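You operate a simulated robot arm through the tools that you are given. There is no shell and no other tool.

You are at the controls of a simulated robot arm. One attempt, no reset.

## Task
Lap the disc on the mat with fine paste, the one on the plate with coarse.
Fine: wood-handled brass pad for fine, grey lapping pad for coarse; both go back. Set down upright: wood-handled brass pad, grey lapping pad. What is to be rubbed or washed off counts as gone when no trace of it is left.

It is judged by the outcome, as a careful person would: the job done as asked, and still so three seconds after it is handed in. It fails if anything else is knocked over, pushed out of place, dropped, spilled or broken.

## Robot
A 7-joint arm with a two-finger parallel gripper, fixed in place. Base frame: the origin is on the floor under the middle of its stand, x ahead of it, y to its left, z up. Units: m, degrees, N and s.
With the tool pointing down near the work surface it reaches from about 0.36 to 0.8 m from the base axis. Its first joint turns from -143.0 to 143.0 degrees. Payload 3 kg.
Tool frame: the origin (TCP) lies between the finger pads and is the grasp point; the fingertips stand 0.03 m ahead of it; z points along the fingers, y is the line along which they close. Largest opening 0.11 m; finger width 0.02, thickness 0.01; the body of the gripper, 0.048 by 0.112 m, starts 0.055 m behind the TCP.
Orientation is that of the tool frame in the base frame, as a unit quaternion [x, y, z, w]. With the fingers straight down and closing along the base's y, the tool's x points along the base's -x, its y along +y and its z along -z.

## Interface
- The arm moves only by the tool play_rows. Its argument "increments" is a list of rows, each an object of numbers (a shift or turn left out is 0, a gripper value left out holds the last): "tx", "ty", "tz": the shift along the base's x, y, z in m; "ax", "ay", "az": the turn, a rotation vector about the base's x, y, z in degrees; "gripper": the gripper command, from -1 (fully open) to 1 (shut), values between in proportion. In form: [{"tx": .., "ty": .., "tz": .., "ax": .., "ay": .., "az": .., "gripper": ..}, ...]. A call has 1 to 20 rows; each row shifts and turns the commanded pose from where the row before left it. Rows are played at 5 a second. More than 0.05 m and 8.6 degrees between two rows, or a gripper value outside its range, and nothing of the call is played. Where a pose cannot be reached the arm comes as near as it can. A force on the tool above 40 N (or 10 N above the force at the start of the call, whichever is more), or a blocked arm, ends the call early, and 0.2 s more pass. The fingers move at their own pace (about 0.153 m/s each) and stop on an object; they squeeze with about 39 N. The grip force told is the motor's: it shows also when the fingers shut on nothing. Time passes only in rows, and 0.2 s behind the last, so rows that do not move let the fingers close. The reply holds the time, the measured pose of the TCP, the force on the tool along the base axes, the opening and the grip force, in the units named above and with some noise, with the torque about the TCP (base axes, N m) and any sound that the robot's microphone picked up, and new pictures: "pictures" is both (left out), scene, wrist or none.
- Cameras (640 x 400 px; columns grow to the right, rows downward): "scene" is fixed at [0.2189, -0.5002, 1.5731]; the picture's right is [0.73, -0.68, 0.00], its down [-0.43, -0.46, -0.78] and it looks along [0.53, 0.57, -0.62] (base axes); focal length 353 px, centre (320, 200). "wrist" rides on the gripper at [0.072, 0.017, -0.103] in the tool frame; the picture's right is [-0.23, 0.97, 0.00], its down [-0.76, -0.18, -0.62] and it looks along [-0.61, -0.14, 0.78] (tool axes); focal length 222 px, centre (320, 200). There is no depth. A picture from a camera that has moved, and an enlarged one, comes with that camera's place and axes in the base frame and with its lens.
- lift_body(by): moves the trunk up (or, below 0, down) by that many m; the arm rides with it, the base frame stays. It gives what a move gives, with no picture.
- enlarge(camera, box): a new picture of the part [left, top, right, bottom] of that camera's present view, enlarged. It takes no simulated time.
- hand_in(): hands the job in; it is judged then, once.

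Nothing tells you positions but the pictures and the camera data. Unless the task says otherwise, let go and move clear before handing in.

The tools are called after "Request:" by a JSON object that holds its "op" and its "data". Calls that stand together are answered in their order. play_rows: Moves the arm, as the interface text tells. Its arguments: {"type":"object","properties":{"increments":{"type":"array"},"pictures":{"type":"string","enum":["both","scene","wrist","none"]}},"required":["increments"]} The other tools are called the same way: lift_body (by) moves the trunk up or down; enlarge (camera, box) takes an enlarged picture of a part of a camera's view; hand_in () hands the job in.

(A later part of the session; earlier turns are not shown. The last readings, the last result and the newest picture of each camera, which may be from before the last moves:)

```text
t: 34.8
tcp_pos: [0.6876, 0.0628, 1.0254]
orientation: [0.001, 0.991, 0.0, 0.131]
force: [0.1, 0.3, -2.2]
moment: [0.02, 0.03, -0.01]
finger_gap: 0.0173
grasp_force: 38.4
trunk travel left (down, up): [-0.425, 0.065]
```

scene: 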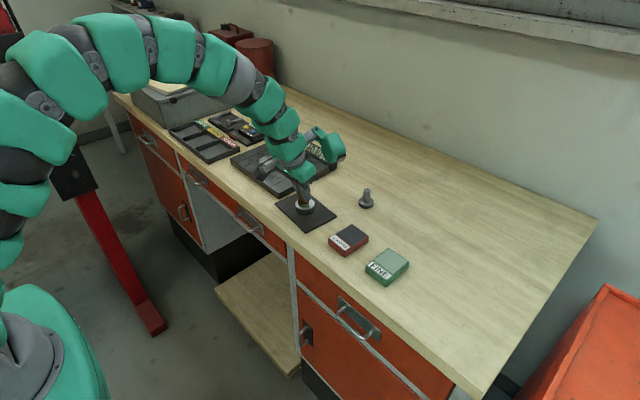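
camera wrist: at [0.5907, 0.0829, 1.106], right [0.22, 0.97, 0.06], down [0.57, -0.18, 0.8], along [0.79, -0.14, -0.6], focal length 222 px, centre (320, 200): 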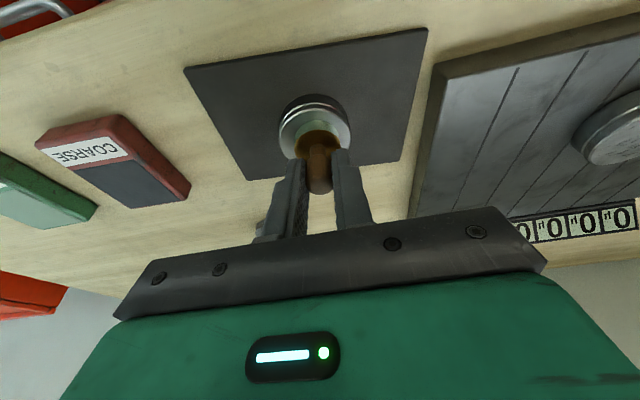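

Force has dropped to nothing by the end of that pass, so I'll lift, move aside, and inspect the disc and the pad.

Request:
{"op": "play_rows", "data": {"increments": [{"tz": 0.01}, {"tz": 0.025}, {"tz": 0.025}, {"tz": 0.015}, {"tx": -0.02}, {"tx": -0.03}, {"tx": -0.03}, {}]}}

Request:
{"op": "enlarge", "data": {"camera": "scene", "box": [270, 170, 350, 230]}}

Request:
{"op": "enlarge", "data": {"camera": "wrist", "box": [240, 60, 400, 190]}}

```text
t: 36.6
tcp_pos: [0.608, 0.0632, 1.0995]
orientation: [0.0, 0.991, -0.001, 0.131]
force: [0.1, -0.5, -1.1]
moment: [-0.01, 0.0, 0.02]
finger_gap: 0.0172
grasp_force: 38.9
trunk travel left (down, up): [-0.425, 0.065]
camera wrist: at [0.511, 0.0802, 1.1804], right [0.22, 0.97, 0.06], down [0.57, -0.18, 0.8], along [0.79, -0.14, -0.6], focal length 222 px, centre (320, 200)
```

scene: 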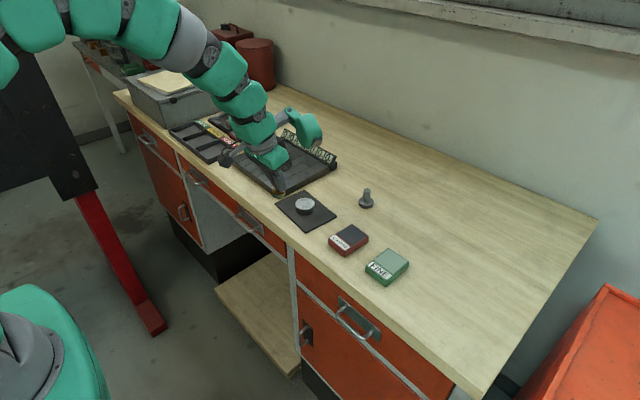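
wrist: 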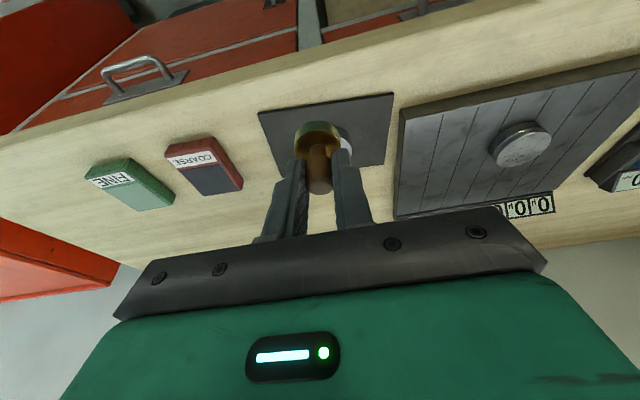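

```text
6.67 times, centred on (310, 200) of scene
camera zoom: at [0.2189, -0.5002, 1.5731], right [0.73, -0.68, 0.0], down [-0.43, -0.46, -0.78], along [0.53, 0.57, -0.62], focal length 2350 px, centre (387, 200)
```

zoom: 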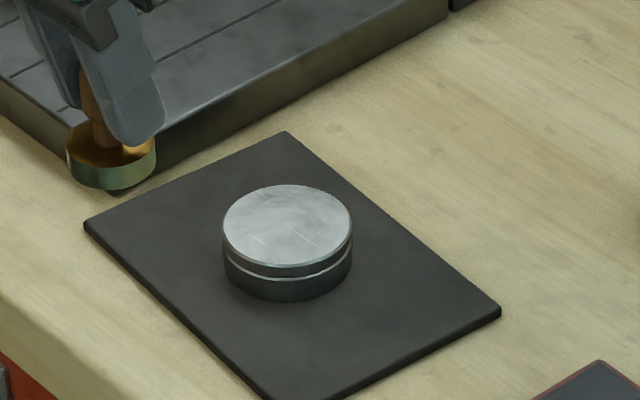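

```text
3.08 times, centred on (320, 125) of wrist
camera zoom: at [0.511, 0.0802, 1.1804], right [0.22, 0.97, 0.06], down [0.57, -0.18, 0.8], along [0.79, -0.14, -0.6], focal length 684 px, centre (320, 431)
```

zoom: 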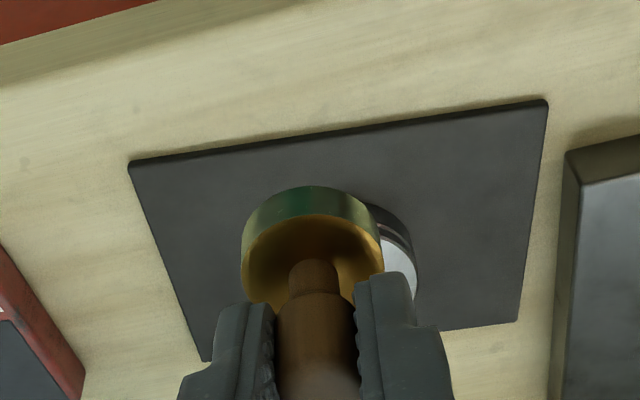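

The dark scratches look gone from the scene view; faint light lines remain that could be surface texture. I'll get the wrist camera's close view to be sure.

Request:
{"op": "play_rows", "data": {"increments": [{"tx": 0.035}, {"tx": 0.037}, {}], "pictures": "wrist"}}

Request:
{"op": "enlarge", "data": {"camera": "wrist", "box": [285, 60, 349, 100]}}

Request:
{"op": "enlarge", "data": {"camera": "scene", "box": [288, 190, 320, 220]}}

Request:
{"op": "enlarge", "data": {"camera": "scene", "box": [250, 145, 290, 170]}}

```text
t: 37.4
tcp_pos: [0.6805, 0.0623, 1.1]
orientation: [0.001, 0.992, 0.0, 0.129]
force: [-0.1, 0.3, -1.5]
moment: [0.02, 0.03, 0.03]
finger_gap: 0.0172
grasp_force: 39.3
trunk travel left (down, up): [-0.425, 0.065]
camera wrist: at [0.584, 0.0797, 1.1814], right [0.22, 0.97, 0.06], down [0.57, -0.18, 0.8], along [0.79, -0.14, -0.6], focal length 222 px, centre (320, 200)
```

wrist: 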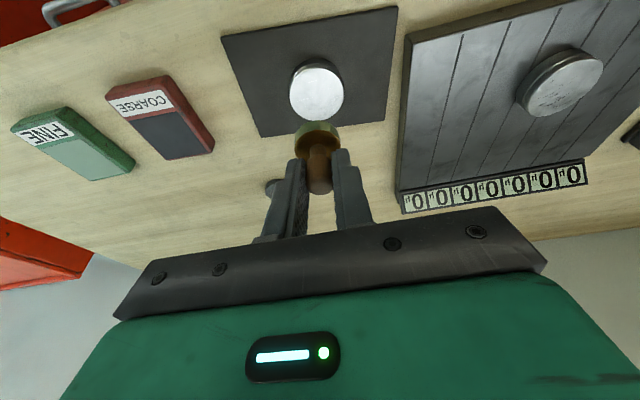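

```text
10.00 times, centred on (317, 80) of wrist
camera zoom: at [0.584, 0.0797, 1.1814], right [0.22, 0.97, 0.06], down [0.57, -0.18, 0.8], along [0.79, -0.14, -0.6], focal length 2221 px, centre (350, 1400)
```

zoom: 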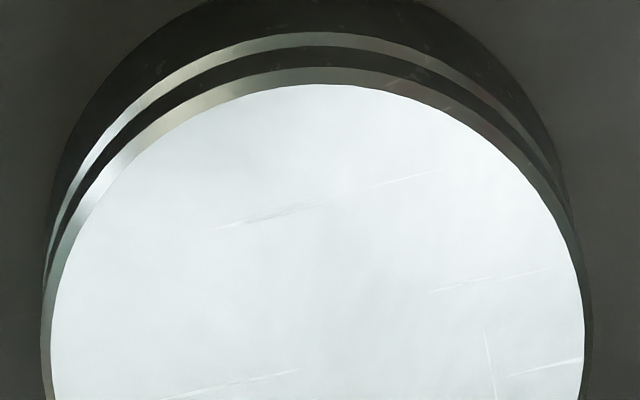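

```text
13.33 times, centred on (304, 205) of scene
camera zoom: at [0.2189, -0.5002, 1.5731], right [0.73, -0.68, 0.0], down [-0.43, -0.46, -0.78], along [0.53, 0.57, -0.62], focal length 4701 px, centre (533, 133)
```

zoom: 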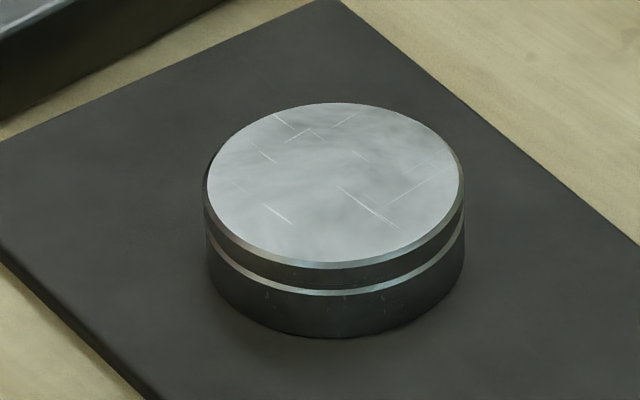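

```text
16.00 times, centred on (270, 158) of scene
camera zoom: at [0.2189, -0.5002, 1.5731], right [0.73, -0.68, 0.0], down [-0.43, -0.46, -0.78], along [0.53, 0.57, -0.62], focal length 5641 px, centre (1120, 880)
```

zoom: 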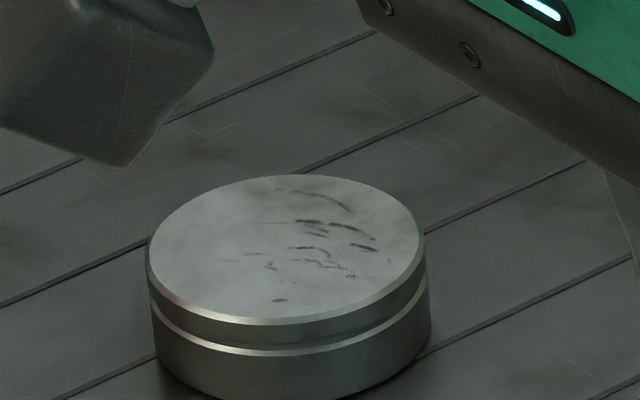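

Request:
{"op": "enlarge", "data": {"camera": "wrist", "box": [280, 50, 360, 130]}}

Request:
{"op": "enlarge", "data": {"camera": "wrist", "box": [500, 40, 620, 130]}}

```text
5.00 times, centred on (320, 90) of wrist
camera zoom: at [0.584, 0.0797, 1.1814], right [0.22, 0.97, 0.06], down [0.57, -0.18, 0.8], along [0.79, -0.14, -0.6], focal length 1111 px, centre (320, 750)
```

zoom: 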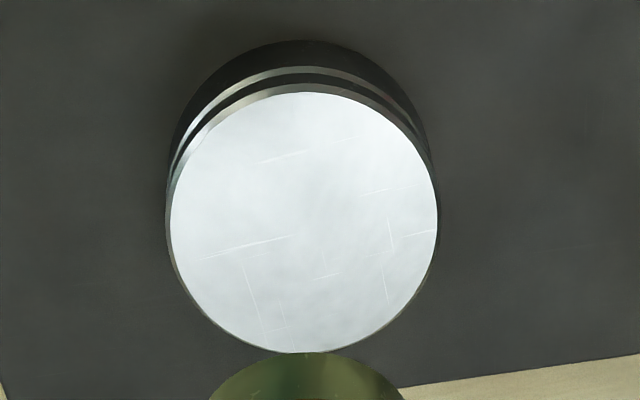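

```text
4.44 times, centred on (560, 85) of wrist
camera zoom: at [0.584, 0.0797, 1.1814], right [0.22, 0.97, 0.06], down [0.57, -0.18, 0.8], along [0.79, -0.14, -0.6], focal length 987 px, centre (-747, 711)
```

zoom: 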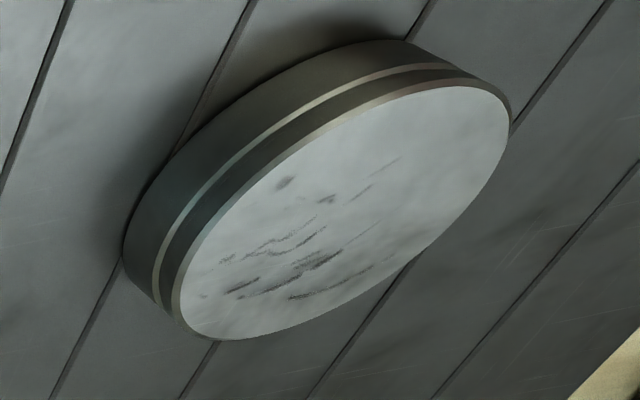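

No dark marks remain on the mat disc; the straight pale lines match the same general metal texture seen on the plate. Because contact faded during the last strokes, I'll do one more firm confirming pass over the whole face.

Request:
{"op": "play_rows", "data": {"increments": [{"tx": 0.008, "tz": -0.02}, {"tz": -0.02}, {"tz": -0.02}, {"tz": -0.01}, {"tz": -0.003}, {"tz": -0.001}, {}], "pictures": "none"}}

Request:
{"op": "play_rows", "data": {"increments": [{"tz": -0.001}, {"tz": -0.0007}, {}], "pictures": "none"}}

```text
t: 39.0
tcp_pos: [0.6882, 0.0634, 1.0258]
orientation: [0.001, 0.991, 0.0, 0.131]
force: [-0.4, -0.6, -0.6]
moment: [-0.01, -0.01, 0.0]
finger_gap: 0.0169
grasp_force: 39.0
trunk travel left (down, up): [-0.425, 0.065]
```

```text
t: 39.8
tcp_pos: [0.6868, 0.0633, 1.0248]
orientation: [0.001, 0.991, 0.0, 0.132]
force: [1.5, 1.0, 11.1]
moment: [-0.02, -0.04, -0.01]
finger_gap: 0.017
grasp_force: 39.2
trunk travel left (down, up): [-0.425, 0.065]
```

Contact at 11 N. Running an 11 mm-radius circle, then cross strokes.

Request:
{"op": "play_rows", "data": {"increments": [{"tx": 0.0055}, {"tx": 0.0055}, {"tx": -0.00084, "ty": 0.00421}, {"tx": -0.00239, "ty": 0.00356}, {"tx": -0.00356, "ty": 0.00239}, {"tx": -0.00421, "ty": 0.00084}, {"tx": -0.00421, "ty": -0.00084}, {"tx": -0.00356, "ty": -0.00239}, {"tx": -0.00239, "ty": -0.00356}, {"tx": -0.00084, "ty": -0.00421}, {"tx": 0.00084, "ty": -0.00421}, {"tx": 0.00239, "ty": -0.00356}, {"tx": 0.00356, "ty": -0.00239}, {"tx": 0.00421, "ty": -0.00084}, {"tx": 0.00421, "ty": 0.00084}, {"tx": 0.00356, "ty": 0.00239}, {"tx": 0.00239, "ty": 0.00356}, {"tx": 0.00084, "ty": 0.00421}, {"tx": -0.0055}, {"tx": -0.0055}], "pictures": "none"}}

Request:
{"op": "play_rows", "data": {"increments": [{"tx": 0.005, "tz": -0.0003}, {"tx": 0.005}, {"tx": -0.005}, {"tx": -0.005}, {"tx": -0.005}, {"tx": -0.005}, {"tx": 0.005}, {"tx": 0.005}, {"ty": 0.005}, {"ty": 0.005}, {"ty": -0.005}, {"ty": -0.005}, {"ty": -0.005}, {"ty": -0.005}, {"ty": 0.005}, {"ty": 0.005}], "pictures": "none"}}

Request:
{"op": "play_rows", "data": {"increments": [{"tz": 0.01}, {"tz": 0.02}, {"tz": 0.025}, {"tz": 0.02}, {"tx": -0.008}, {}], "pictures": "both"}}

Request:
{"op": "enlarge", "data": {"camera": "wrist", "box": [280, 50, 360, 130]}}

Request:
{"op": "enlarge", "data": {"camera": "scene", "box": [288, 190, 320, 220]}}

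```text
t: 44.0
tcp_pos: [0.6886, 0.062, 1.0235]
orientation: [0.0, 0.991, 0.0, 0.131]
force: [5.3, -0.4, 14.9]
moment: [0.03, -0.26, -0.02]
finger_gap: 0.0173
grasp_force: 39.3
trunk travel left (down, up): [-0.425, 0.065]
```

```text
t: 47.4
tcp_pos: [0.6878, 0.0623, 1.0244]
orientation: [0.002, 0.992, 0.0, 0.13]
force: [0.1, -3.3, 10.1]
moment: [-0.09, -0.08, 0.01]
finger_gap: 0.0172
grasp_force: 39.4
trunk travel left (down, up): [-0.425, 0.065]
```

```text
t: 48.8
tcp_pos: [0.6796, 0.0632, 1.0992]
orientation: [0.001, 0.991, 0.0, 0.131]
force: [-0.8, -0.1, -1.4]
moment: [-0.03, 0.02, 0.02]
finger_gap: 0.0171
grasp_force: 39.4
trunk travel left (down, up): [-0.425, 0.065]
camera wrist: at [0.5841, 0.0797, 1.1798], right [0.22, 0.97, 0.06], down [0.57, -0.18, 0.8], along [0.79, -0.14, -0.6], focal length 222 px, centre (320, 200)
```

scene: 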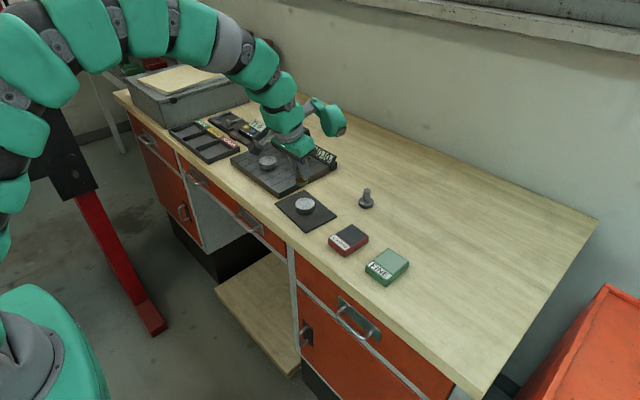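
wrist: 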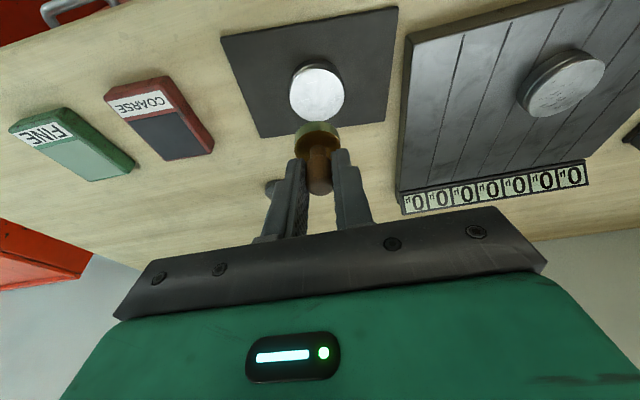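

```text
5.00 times, centred on (320, 90) of wrist
camera zoom: at [0.5841, 0.0797, 1.1798], right [0.22, 0.97, 0.06], down [0.57, -0.18, 0.8], along [0.79, -0.14, -0.6], focal length 1111 px, centre (320, 750)
```

zoom: 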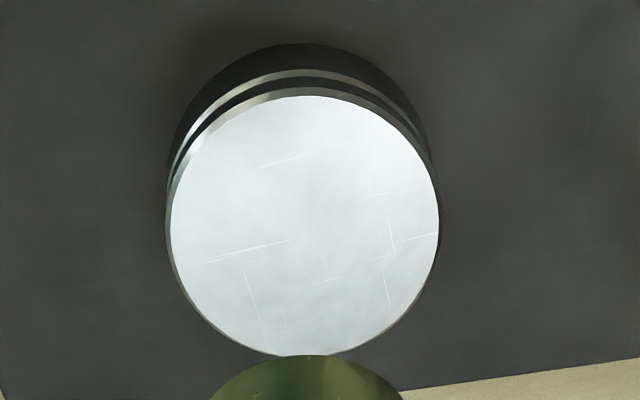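

```text
13.33 times, centred on (304, 205) of scene
camera zoom: at [0.2189, -0.5002, 1.5731], right [0.73, -0.68, 0.0], down [-0.43, -0.46, -0.78], along [0.53, 0.57, -0.62], focal length 4701 px, centre (533, 133)
```

zoom: 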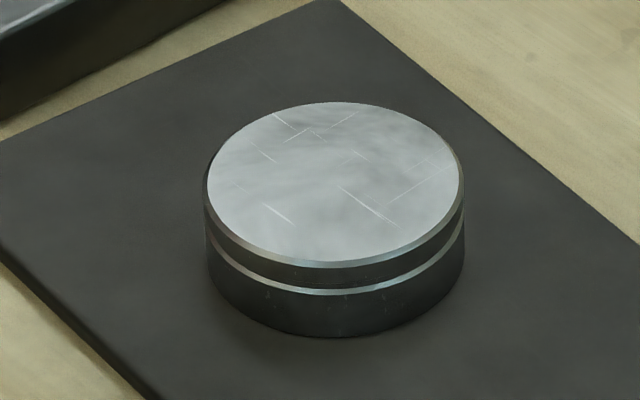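

The pale lines are unchanged, so they are just texture, and the mat disc is clean and in place. Now I'll return the brass pad to its spot at TCP (0.8255, 0.093).

Request:
{"op": "play_rows", "data": {"increments": [{"tx": 0.018, "ty": 0.0037}, {"tx": 0.03, "ty": 0.0063}, {"tx": 0.03, "ty": 0.0063}, {"tx": 0.03, "ty": 0.0063}, {"tx": 0.025, "ty": 0.0052}, {"tx": 0.0125, "ty": 0.0027}, {"tz": -0.02}, {"tz": -0.025}, {"tz": -0.025}, {"tz": -0.015}, {"tz": -0.01}, {}]}}

Request:
{"op": "enlarge", "data": {"camera": "scene", "box": [300, 150, 380, 200]}}

```text
t: 51.4
tcp_pos: [0.8259, 0.0933, 1.0026]
orientation: [0.0, 0.992, 0.001, 0.129]
force: [-0.2, 0.0, -1.8]
moment: [-0.04, 0.02, 0.0]
finger_gap: 0.0169
grasp_force: 38.5
trunk travel left (down, up): [-0.425, 0.065]
camera wrist: at [0.7297, 0.1107, 1.0841], right [0.22, 0.97, 0.06], down [0.58, -0.18, 0.8], along [0.79, -0.14, -0.6], focal length 222 px, centre (320, 200)
```

scene: 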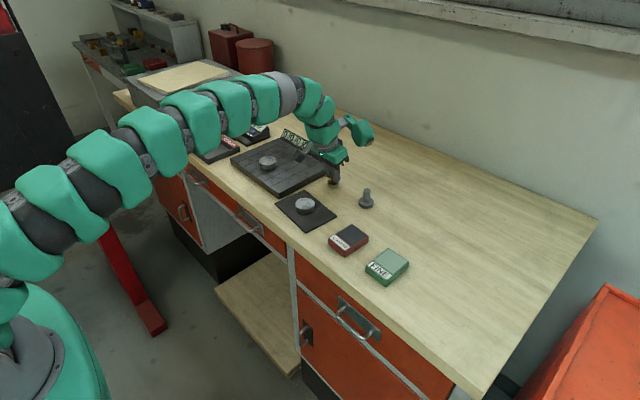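
wrist: 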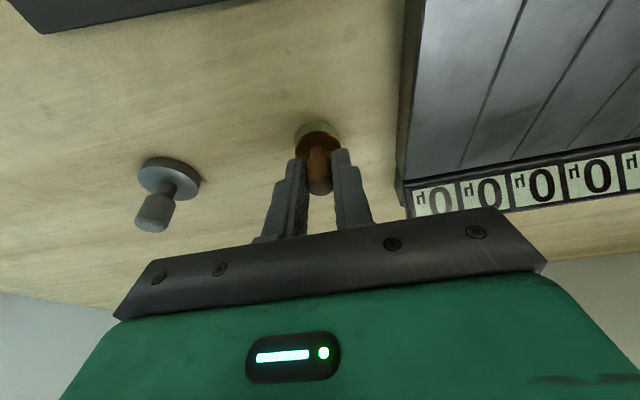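

```text
8.00 times, centred on (340, 175) of scene
camera zoom: at [0.2189, -0.5002, 1.5731], right [0.73, -0.68, 0.0], down [-0.43, -0.46, -0.78], along [0.53, 0.57, -0.62], focal length 2821 px, centre (160, 400)
```

zoom: 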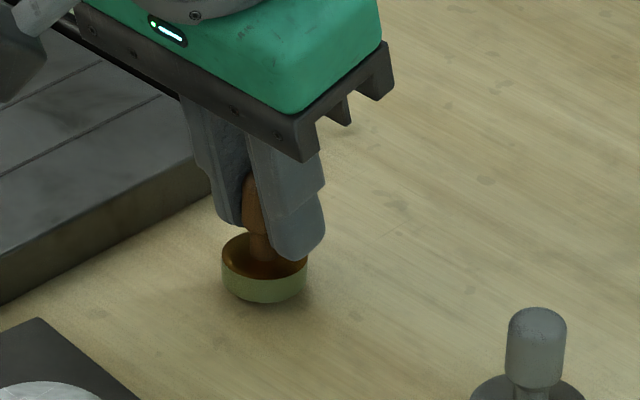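

A few millimetres above its spot. Lowering gently to contact.

Request:
{"op": "play_rows", "data": {"increments": [{"tz": -0.002}, {"tz": -0.0015}, {"tz": -0.001}, {}], "pictures": "none"}}

```text
t: 52.4
tcp_pos: [0.8256, 0.0926, 0.9976]
orientation: [0.001, 0.992, -0.001, 0.13]
force: [0.4, -0.6, -1.1]
moment: [-0.03, -0.01, 0.02]
finger_gap: 0.0173
grasp_force: 39.0
trunk travel left (down, up): [-0.425, 0.065]
```

Request:
{"op": "play_rows", "data": {"increments": [{"tz": -0.001}, {"tz": -0.0007}, {}], "pictures": "none"}}

```text
t: 53.2
tcp_pos: [0.8256, 0.0935, 0.9983]
orientation: [0.001, 0.991, -0.001, 0.131]
force: [0.2, -1.1, 7.6]
moment: [-0.06, -0.11, 0.0]
finger_gap: 0.017
grasp_force: 38.9
trunk travel left (down, up): [-0.425, 0.065]
```

Contact at 7.6 N — the pad rests on the bench. Opening the fingers.

Request:
{"op": "play_rows", "data": {"increments": [{"gripper": 0.4}, {"gripper": 0.0}, {}, {}]}}

Request:
{"op": "enlarge", "data": {"camera": "scene", "box": [300, 150, 380, 200]}}

Request:
{"op": "enlarge", "data": {"camera": "wrist", "box": [240, 90, 400, 200]}}

```text
t: 54.2
tcp_pos: [0.8257, 0.0933, 0.9973]
orientation: [0.0, 0.991, 0.0, 0.131]
force: [0.6, -0.3, 0.1]
moment: [0.0, 0.0, 0.06]
finger_gap: 0.0551
grasp_force: 0.1
trunk travel left (down, up): [-0.425, 0.065]
camera wrist: at [0.7296, 0.1108, 1.0783], right [0.22, 0.97, 0.06], down [0.57, -0.18, 0.8], along [0.79, -0.14, -0.6], focal length 222 px, centre (320, 200)
```

scene: 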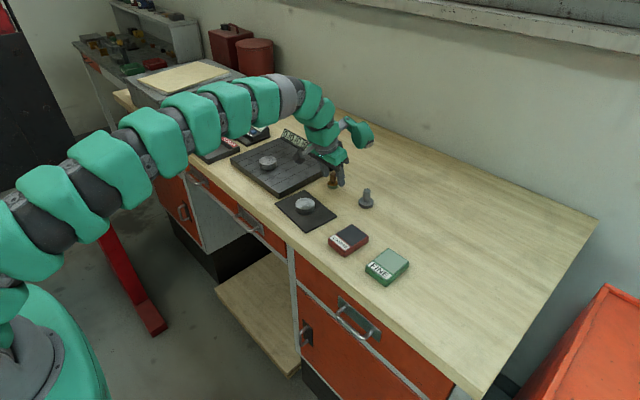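
wrist: 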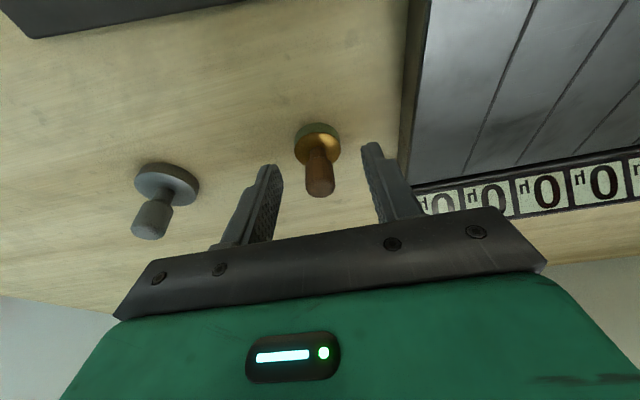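

```text
8.00 times, centred on (340, 175) of scene
camera zoom: at [0.2189, -0.5002, 1.5731], right [0.73, -0.68, 0.0], down [-0.43, -0.46, -0.78], along [0.53, 0.57, -0.62], focal length 2821 px, centre (160, 400)
```

zoom: 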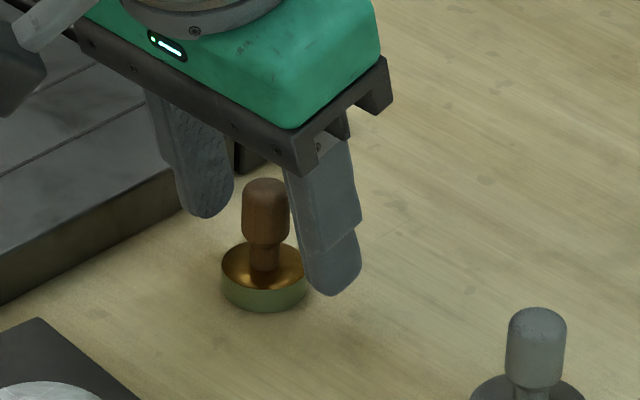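

```text
3.64 times, centred on (320, 145) of wrist
camera zoom: at [0.7296, 0.1108, 1.0783], right [0.22, 0.97, 0.06], down [0.57, -0.18, 0.8], along [0.79, -0.14, -0.6], focal length 808 px, centre (320, 400)
```

zoom: 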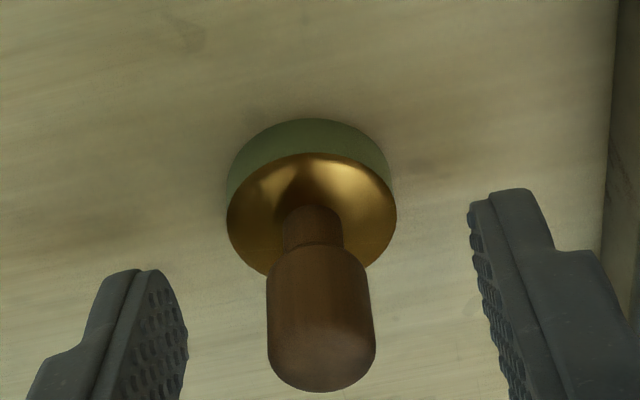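

The brass pad stands upright exactly where it was. I'll back off along the tool axis and shift over to hover above the grey pad.

Request:
{"op": "play_rows", "data": {"increments": [{"tx": -0.0041, "tz": 0.0145}, {"tx": -0.0041, "tz": 0.0145}, {"tx": -0.0041, "tz": 0.0145}, {"tx": -0.0041, "tz": 0.0165}, {"ty": -0.03}, {"ty": -0.03}, {"tx": 0.002, "ty": -0.03}, {"tx": 0.003, "ty": -0.0315}, {}]}}

Request:
{"op": "enlarge", "data": {"camera": "scene", "box": [310, 150, 400, 220]}}

Request:
{"op": "enlarge", "data": {"camera": "wrist", "box": [240, 90, 400, 190]}}

```text
t: 56.2
tcp_pos: [0.8148, -0.0288, 1.0562]
orientation: [0.0, 0.991, 0.0, 0.131]
force: [0.2, -0.3, 0.0]
moment: [0.0, -0.01, 0.0]
finger_gap: 0.0552
grasp_force: 0.0
trunk travel left (down, up): [-0.425, 0.065]
camera wrist: at [0.7183, -0.0117, 1.1383], right [0.22, 0.97, 0.06], down [0.57, -0.18, 0.8], along [0.79, -0.14, -0.6], focal length 222 px, centre (320, 200)
```

scene: 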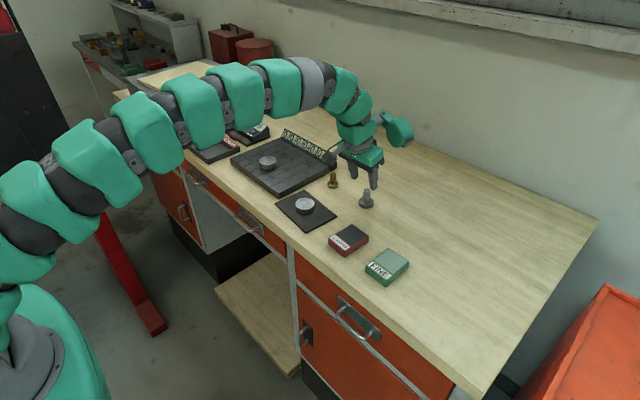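
wrist: 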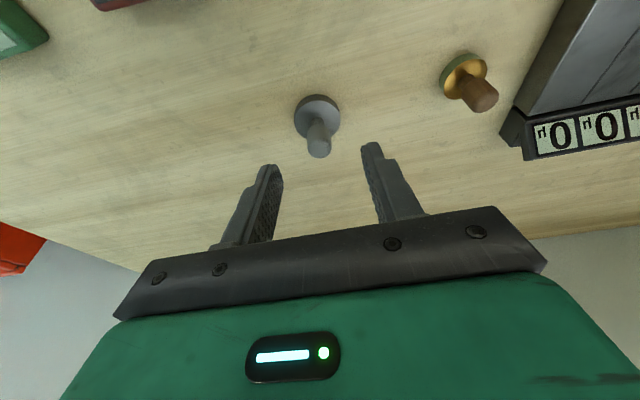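

```text
5.71 times, centred on (355, 185) of scene
camera zoom: at [0.2189, -0.5002, 1.5731], right [0.73, -0.68, 0.0], down [-0.43, -0.46, -0.78], along [0.53, 0.57, -0.62], focal length 2015 px, centre (120, 286)
```

zoom: 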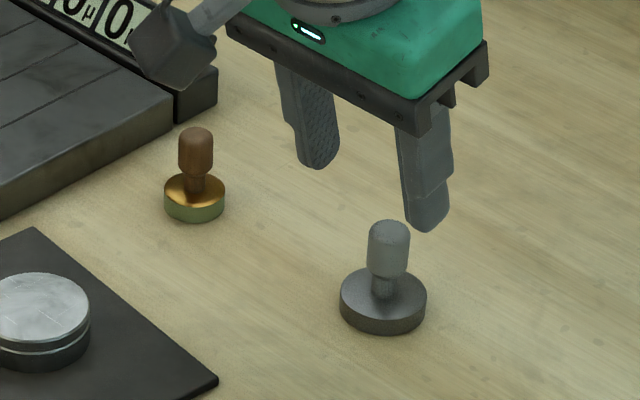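

```text
4.00 times, centred on (320, 140) of wrist
camera zoom: at [0.7183, -0.0117, 1.1383], right [0.22, 0.97, 0.06], down [0.57, -0.18, 0.8], along [0.79, -0.14, -0.6], focal length 888 px, centre (320, 440)
```

zoom: 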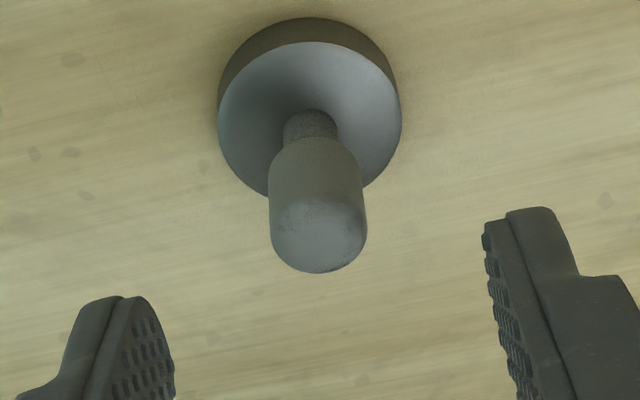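

The grey handle is at about (0.8355, -0.030), centred between the fingers. Descending to the grip bulb.

Request:
{"op": "play_rows", "data": {"increments": [{"tx": 0.0046, "tz": -0.0145}, {"tx": 0.0046, "tz": -0.0145}, {"tx": 0.0047, "tz": -0.0145}, {"tx": 0.0047, "ty": -0.0005, "tz": -0.0147}, {}]}}

Request:
{"op": "enlarge", "data": {"camera": "scene", "box": [320, 160, 400, 220]}}

Request:
{"op": "enlarge", "data": {"camera": "wrist", "box": [240, 90, 400, 200]}}

```text
t: 57.4
tcp_pos: [0.8323, -0.0298, 0.9983]
orientation: [0.001, 0.991, 0.0, 0.13]
force: [0.7, 0.1, -0.2]
moment: [0.02, -0.03, -0.01]
finger_gap: 0.0551
grasp_force: 0.1
trunk travel left (down, up): [-0.425, 0.065]
camera wrist: at [0.737, -0.0118, 1.0804], right [0.22, 0.97, 0.06], down [0.57, -0.18, 0.8], along [0.79, -0.14, -0.6], focal length 222 px, centre (320, 200)
```

scene: 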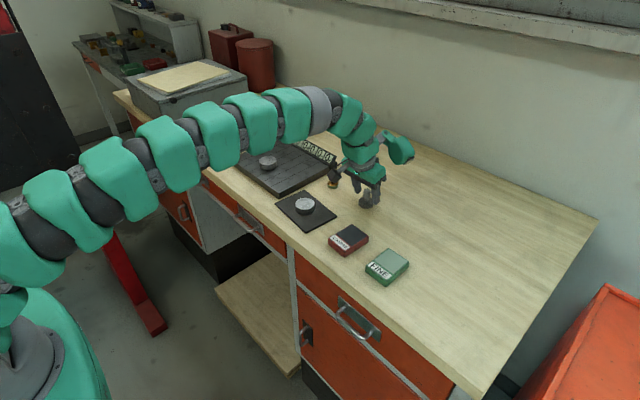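
wrist: 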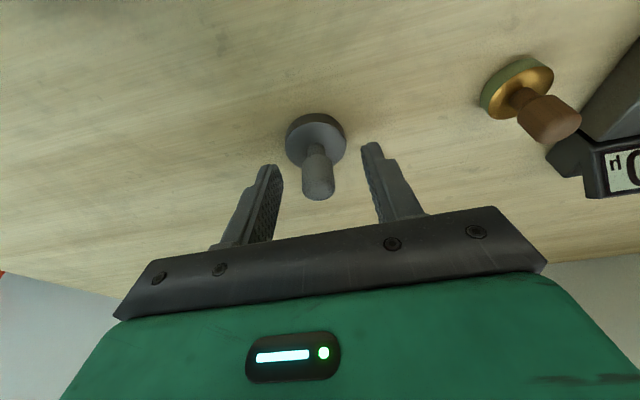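

```text
6.67 times, centred on (360, 190) of scene
camera zoom: at [0.2189, -0.5002, 1.5731], right [0.73, -0.68, 0.0], down [-0.43, -0.46, -0.78], along [0.53, 0.57, -0.62], focal length 2350 px, centre (53, 267)
```

zoom: 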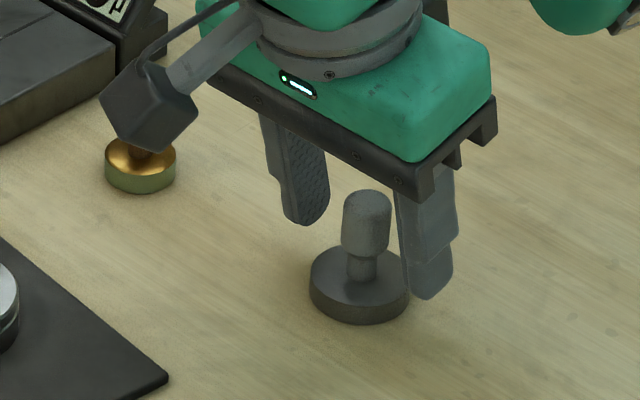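

```text
3.64 times, centred on (320, 145) of wrist
camera zoom: at [0.737, -0.0118, 1.0804], right [0.22, 0.97, 0.06], down [0.57, -0.18, 0.8], along [0.79, -0.14, -0.6], focal length 808 px, centre (320, 400)
```

zoom: 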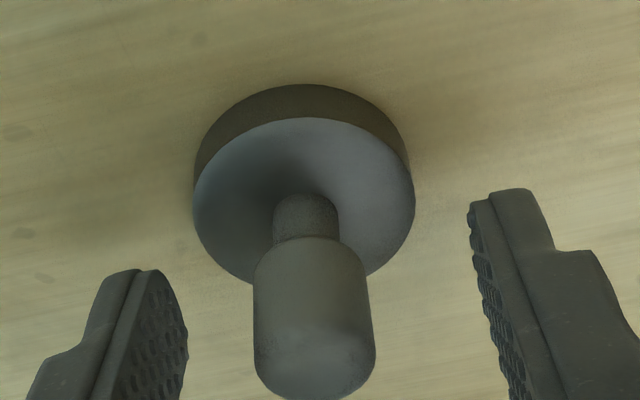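

The bulb is on axis, so closing on the grey pad.

Request:
{"op": "play_rows", "data": {"increments": [{"gripper": 1.0}, {}, {}], "pictures": "wrist"}}

```text
t: 58.2
tcp_pos: [0.8323, -0.0295, 1.0001]
orientation: [0.001, 0.991, 0.0, 0.13]
force: [0.3, 1.4, 0.3]
moment: [0.08, 0.01, 0.03]
finger_gap: 0.0192
grasp_force: 39.3
trunk travel left (down, up): [-0.425, 0.065]
camera wrist: at [0.7368, -0.0118, 1.0806], right [0.22, 0.97, 0.06], down [0.57, -0.18, 0.8], along [0.79, -0.14, -0.6], focal length 222 px, centre (320, 200)
```

wrist: 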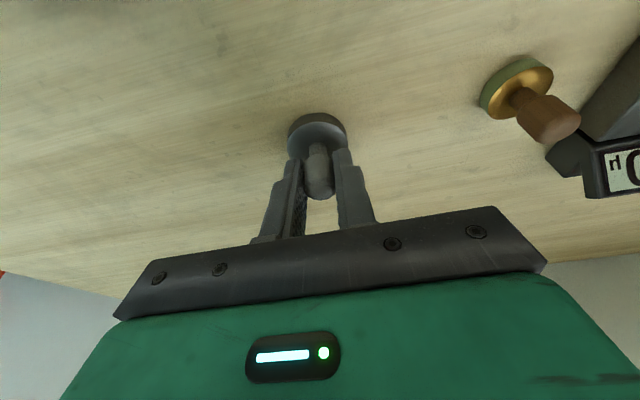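

Grey pad gripped (gap 19 mm, 39 N) at home TCP ≈ (0.8325, -0.030, 0.998). Lifting and carrying to the COARSE block near (0.698, -0.100).

Request:
{"op": "play_rows", "data": {"increments": [{"tz": 0.01}, {"tz": 0.025}, {"tz": 0.03}, {"tz": 0.025}, {"tx": -0.0175, "ty": -0.009}, {"tx": -0.03, "ty": -0.0153}, {"tx": -0.03, "ty": -0.0153}, {"tx": -0.03, "ty": -0.0153}, {"tx": -0.03, "ty": -0.0151}, {}]}}

Request:
{"op": "enlarge", "data": {"camera": "scene", "box": [310, 180, 410, 270]}}

Request:
{"op": "enlarge", "data": {"camera": "wrist", "box": [240, 60, 400, 190]}}

```text
t: 60.4
tcp_pos: [0.6967, -0.1004, 1.09]
orientation: [0.001, 0.992, 0.0, 0.13]
force: [0.2, -0.8, -1.7]
moment: [0.0, 0.03, -0.01]
finger_gap: 0.019
grasp_force: 38.9
trunk travel left (down, up): [-0.425, 0.065]
camera wrist: at [0.5994, -0.0819, 1.1699], right [0.22, 0.97, 0.06], down [0.57, -0.18, 0.8], along [0.79, -0.14, -0.6], focal length 222 px, centre (320, 200)
```

scene: 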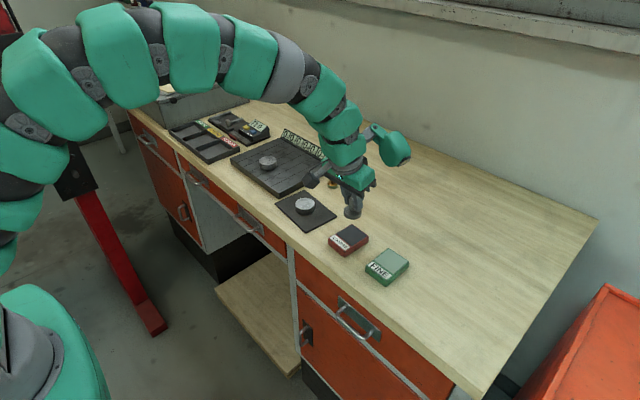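
wrist: 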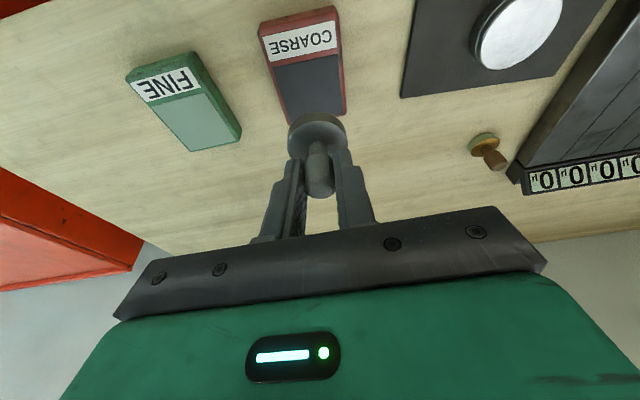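

```text
4.44 times, centred on (360, 225) of scene
camera zoom: at [0.2189, -0.5002, 1.5731], right [0.73, -0.68, 0.0], down [-0.43, -0.46, -0.78], along [0.53, 0.57, -0.62], focal length 1567 px, centre (142, 89)
```

zoom: 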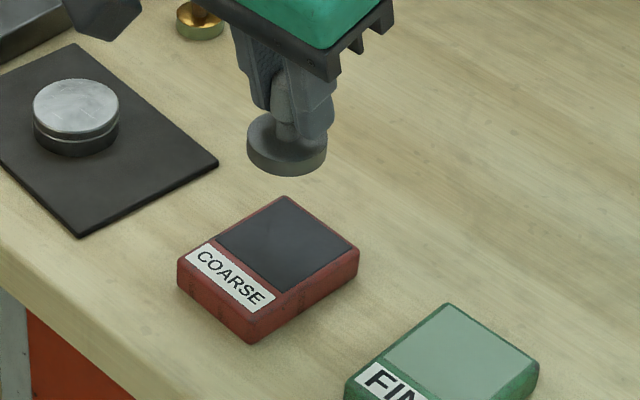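

```text
3.08 times, centred on (320, 125) of wrist
camera zoom: at [0.5994, -0.0819, 1.1699], right [0.22, 0.97, 0.06], down [0.57, -0.18, 0.8], along [0.79, -0.14, -0.6], focal length 684 px, centre (320, 431)
```

zoom: 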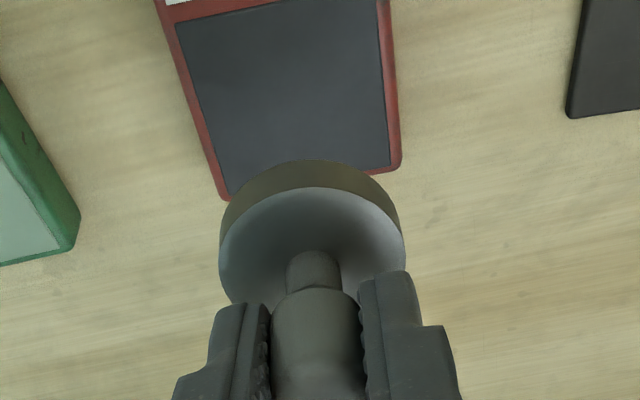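

The pad is right above the COARSE paste area (centre ≈ (0.698, -0.101)). Lowering to just above contact, then in fine steps.

Request:
{"op": "play_rows", "data": {"increments": [{"ty": -0.001, "tz": -0.015}, {"tz": -0.02}, {"tz": -0.015}, {"tz": -0.01}, {"tz": -0.004}, {}], "pictures": "none"}}

Request:
{"op": "play_rows", "data": {"increments": [{"tz": -0.0015}, {"tz": -0.001}, {"tz": -0.001}, {}], "pictures": "none"}}

```text
t: 61.8
tcp_pos: [0.6957, -0.0996, 1.0236]
orientation: [0.0, 0.992, 0.0, 0.13]
force: [0.4, 0.6, -1.5]
moment: [0.0, -0.01, 0.03]
finger_gap: 0.0191
grasp_force: 39.0
trunk travel left (down, up): [-0.425, 0.065]
```

```text
t: 62.8
tcp_pos: [0.6954, -0.101, 1.0224]
orientation: [0.001, 0.991, 0.0, 0.131]
force: [1.3, -1.0, 14.1]
moment: [-0.07, 0.08, -0.01]
finger_gap: 0.0191
grasp_force: 39.2
trunk travel left (down, up): [-0.425, 0.065]
```

Contact at 14 N. Making short strokes in the coarse paste.

Request:
{"op": "play_rows", "data": {"increments": [{"tz": 0.0005}, {"tx": 0.003}, {"tx": -0.003}, {"tx": -0.003}, {"tx": 0.003}, {"ty": 0.003}, {"ty": -0.003}, {"ty": -0.003}, {"ty": 0.003}, {}]}}

Request:
{"op": "enlarge", "data": {"camera": "scene", "box": [310, 180, 410, 270]}}

```text
t: 65.0
tcp_pos: [0.6948, -0.1008, 1.0221]
orientation: [0.001, 0.991, 0.001, 0.133]
force: [0.8, -7.6, 19.7]
moment: [-0.27, -0.04, -0.03]
finger_gap: 0.0192
grasp_force: 39.5
trunk travel left (down, up): [-0.425, 0.065]
camera wrist: at [0.598, -0.0837, 1.1039], right [0.22, 0.97, 0.06], down [0.57, -0.18, 0.8], along [0.79, -0.14, -0.6], focal length 222 px, centre (320, 200)
```

scene: 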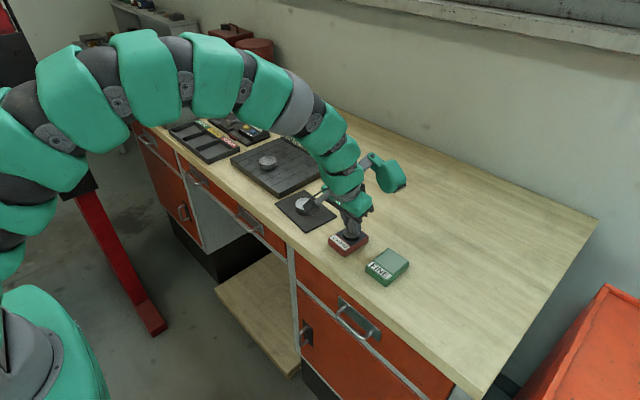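
wrist: 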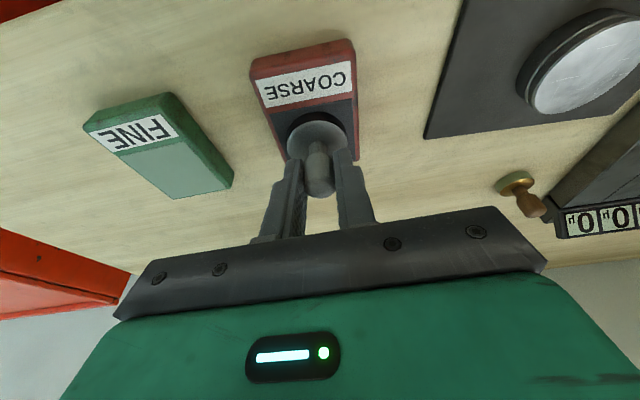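

```text
4.44 times, centred on (360, 225) of scene
camera zoom: at [0.2189, -0.5002, 1.5731], right [0.73, -0.68, 0.0], down [-0.43, -0.46, -0.78], along [0.53, 0.57, -0.62], focal length 1567 px, centre (142, 89)
```

zoom: 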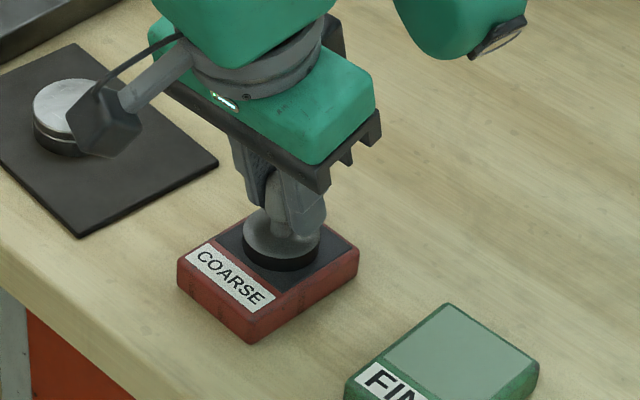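

The grey pad's rim is dark with coarse paste and the block hasn't shifted. Lifting and carrying it over to the plate's disc.

Request:
{"op": "play_rows", "data": {"increments": [{"tz": 0.01}, {"tz": 0.025}, {"tz": 0.03}, {"tz": 0.025}, {"ty": 0.02}, {"ty": 0.035}, {"ty": 0.035}, {"ty": 0.035}, {"ty": 0.035}, {"ty": 0.035}, {"ty": 0.035}, {"ty": 0.035}, {"ty": 0.035}, {"ty": 0.035}, {"ty": 0.03}, {}]}}

Request:
{"op": "enlarge", "data": {"camera": "scene", "box": [220, 110, 350, 210]}}

Request:
{"op": "enlarge", "data": {"camera": "wrist", "box": [240, 60, 400, 190]}}

Request:
{"op": "enlarge", "data": {"camera": "scene", "box": [310, 200, 420, 290]}}

```text
t: 68.4
tcp_pos: [0.6963, 0.2654, 1.1114]
orientation: [0.0, 0.991, 0.0, 0.131]
force: [0.0, -1.3, -1.2]
moment: [0.01, -0.01, 0.0]
finger_gap: 0.0192
grasp_force: 38.8
trunk travel left (down, up): [-0.425, 0.065]
camera wrist: at [0.5995, 0.2836, 1.1928], right [0.22, 0.97, 0.06], down [0.57, -0.18, 0.8], along [0.79, -0.14, -0.6], focal length 222 px, centre (320, 200)
```

scene: 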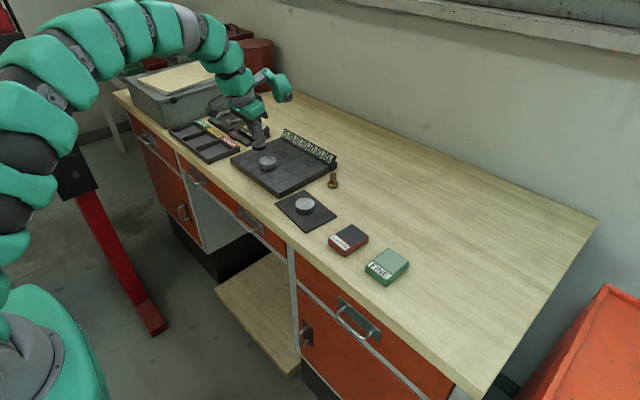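
wrist: 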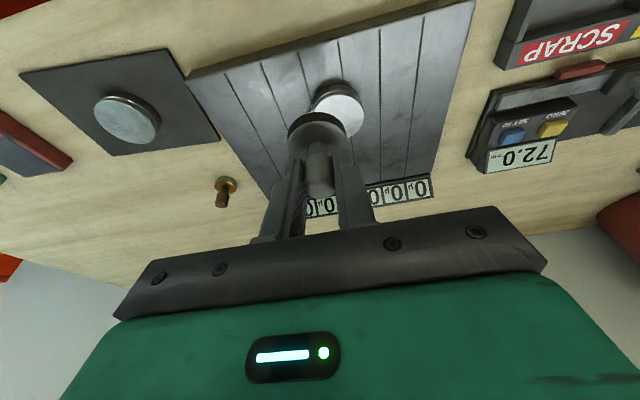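

```text
4.00 times, centred on (285, 160) of scene
camera zoom: at [0.2189, -0.5002, 1.5731], right [0.73, -0.68, 0.0], down [-0.43, -0.46, -0.78], along [0.53, 0.57, -0.62], focal length 1410 px, centre (460, 360)
```

zoom: 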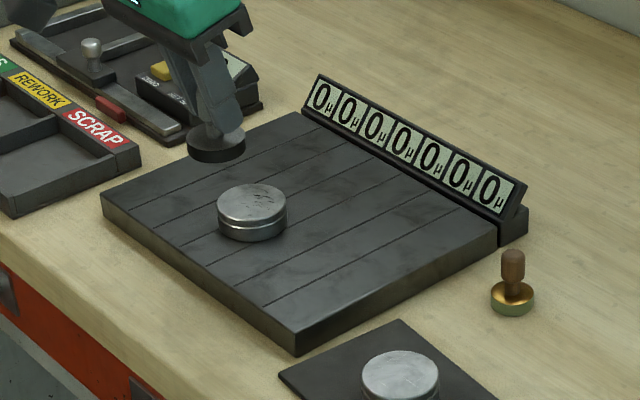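

```text
3.08 times, centred on (320, 125) of wrist
camera zoom: at [0.5995, 0.2836, 1.1928], right [0.22, 0.97, 0.06], down [0.57, -0.18, 0.8], along [0.79, -0.14, -0.6], focal length 684 px, centre (320, 431)
```

zoom: 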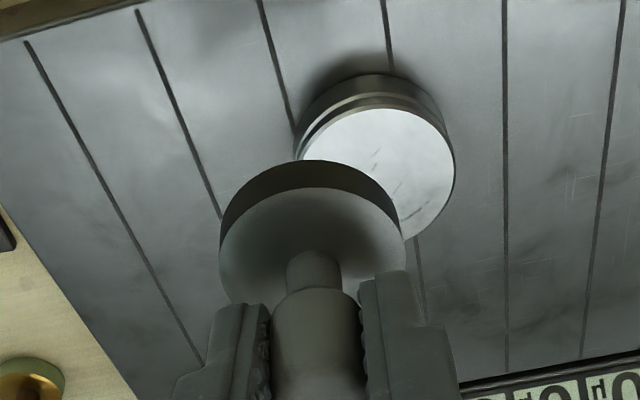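

```text
4.44 times, centred on (365, 245) of scene
camera zoom: at [0.2189, -0.5002, 1.5731], right [0.73, -0.68, 0.0], down [-0.43, -0.46, -0.78], along [0.53, 0.57, -0.62], focal length 1567 px, centre (120, 0)
```

zoom: 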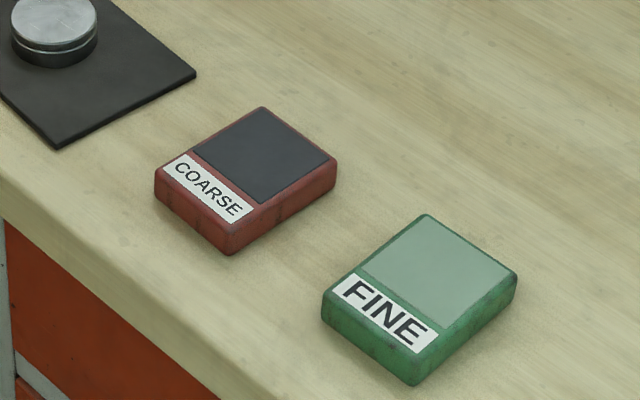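

The COARSE block is undisturbed. The plate disc is centred near (0.730, 0.2845), top ≈0.997; I'll move over it and lower to about a centimetre above.

Request:
{"op": "play_rows", "data": {"increments": [{"tx": 0.016, "ty": 0.0095}, {"tx": 0.016, "ty": 0.0095}, {"tz": -0.02}, {"tz": -0.02}, {"tz": -0.012}, {}]}}

Request:
{"op": "enlarge", "data": {"camera": "scene", "box": [230, 120, 310, 190]}}

Request:
{"op": "enlarge", "data": {"camera": "wrist", "box": [240, 60, 400, 190]}}

```text
t: 69.8
tcp_pos: [0.7274, 0.283, 1.0604]
orientation: [0.001, 0.991, 0.0, 0.131]
force: [0.3, 0.1, -2.3]
moment: [-0.01, 0.0, -0.03]
finger_gap: 0.0189
grasp_force: 38.8
trunk travel left (down, up): [-0.425, 0.065]
camera wrist: at [0.6314, 0.3016, 1.1407], right [0.22, 0.97, 0.06], down [0.57, -0.18, 0.8], along [0.79, -0.14, -0.6], focal length 222 px, centre (320, 200)
```

scene: 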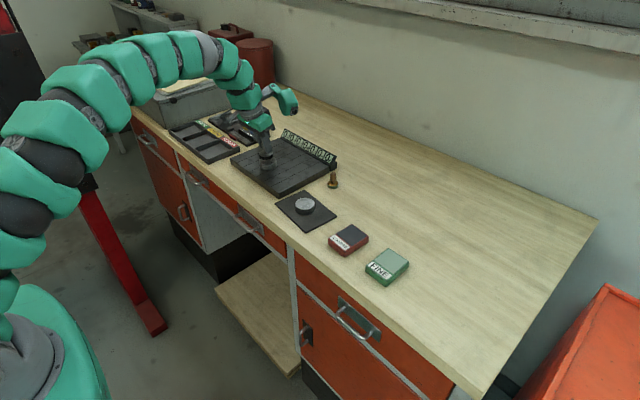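
wrist: 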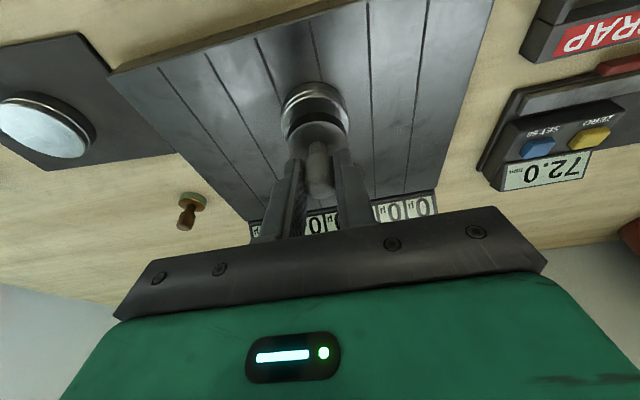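

```text
5.71 times, centred on (270, 155) of scene
camera zoom: at [0.2189, -0.5002, 1.5731], right [0.73, -0.68, 0.0], down [-0.43, -0.46, -0.78], along [0.53, 0.57, -0.62], focal length 2015 px, centre (606, 457)
```

zoom: 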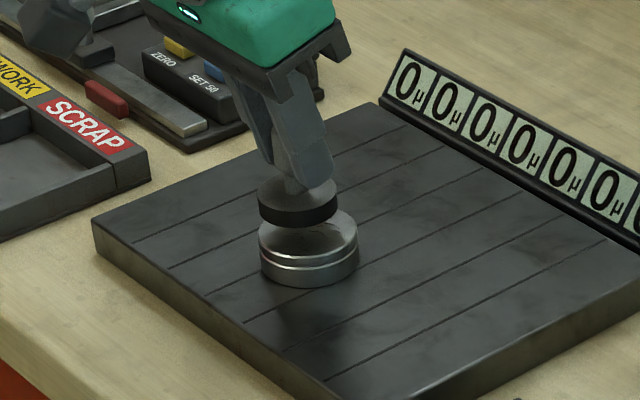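

```text
3.08 times, centred on (320, 125) of wrist
camera zoom: at [0.6314, 0.3016, 1.1407], right [0.22, 0.97, 0.06], down [0.57, -0.18, 0.8], along [0.79, -0.14, -0.6], focal length 684 px, centre (320, 431)
```

zoom: 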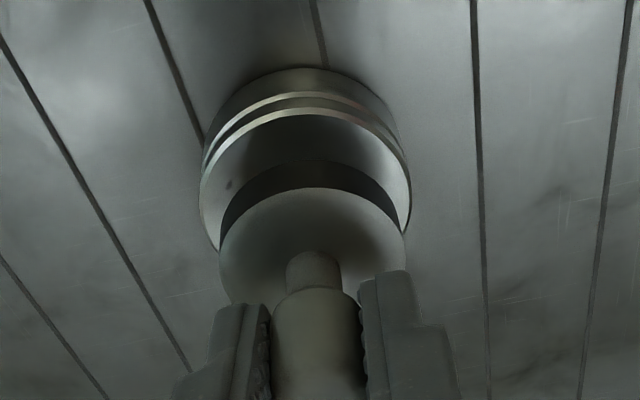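

The pad is near the disc's centre but about 3 mm short in x and 1.5 mm over in y. I'll correct that and lower in fine steps.

Request:
{"op": "play_rows", "data": {"increments": [{"tx": 0.003, "ty": -0.0016, "tz": -0.003}, {"tz": -0.004}, {"tz": -0.002}, {"tz": -0.001}, {}], "pictures": "none"}}

```text
t: 71.0
tcp_pos: [0.7302, 0.2828, 1.0499]
orientation: [0.001, 0.991, 0.001, 0.131]
force: [0.5, -0.7, -2.1]
moment: [0.01, 0.02, 0.04]
finger_gap: 0.0193
grasp_force: 39.0
trunk travel left (down, up): [-0.425, 0.065]
```

Request:
{"op": "play_rows", "data": {"increments": [{"tz": -0.0015}, {"tz": -0.001}, {}], "pictures": "none"}}

```text
t: 71.8
tcp_pos: [0.7297, 0.2824, 1.0472]
orientation: [0.001, 0.991, 0.0, 0.131]
force: [0.1, 0.5, -1.9]
moment: [0.03, 0.02, -0.02]
finger_gap: 0.0192
grasp_force: 39.2
trunk travel left (down, up): [-0.425, 0.065]
```

Request:
{"op": "play_rows", "data": {"increments": [{"tz": -0.001}, {"tz": -0.001}, {}], "pictures": "none"}}

```text
t: 72.6
tcp_pos: [0.7308, 0.2821, 1.0456]
orientation: [0.0, 0.992, 0.0, 0.13]
force: [0.7, -0.2, -1.2]
moment: [-0.01, 0.02, -0.01]
finger_gap: 0.0191
grasp_force: 39.3
trunk travel left (down, up): [-0.425, 0.065]
```

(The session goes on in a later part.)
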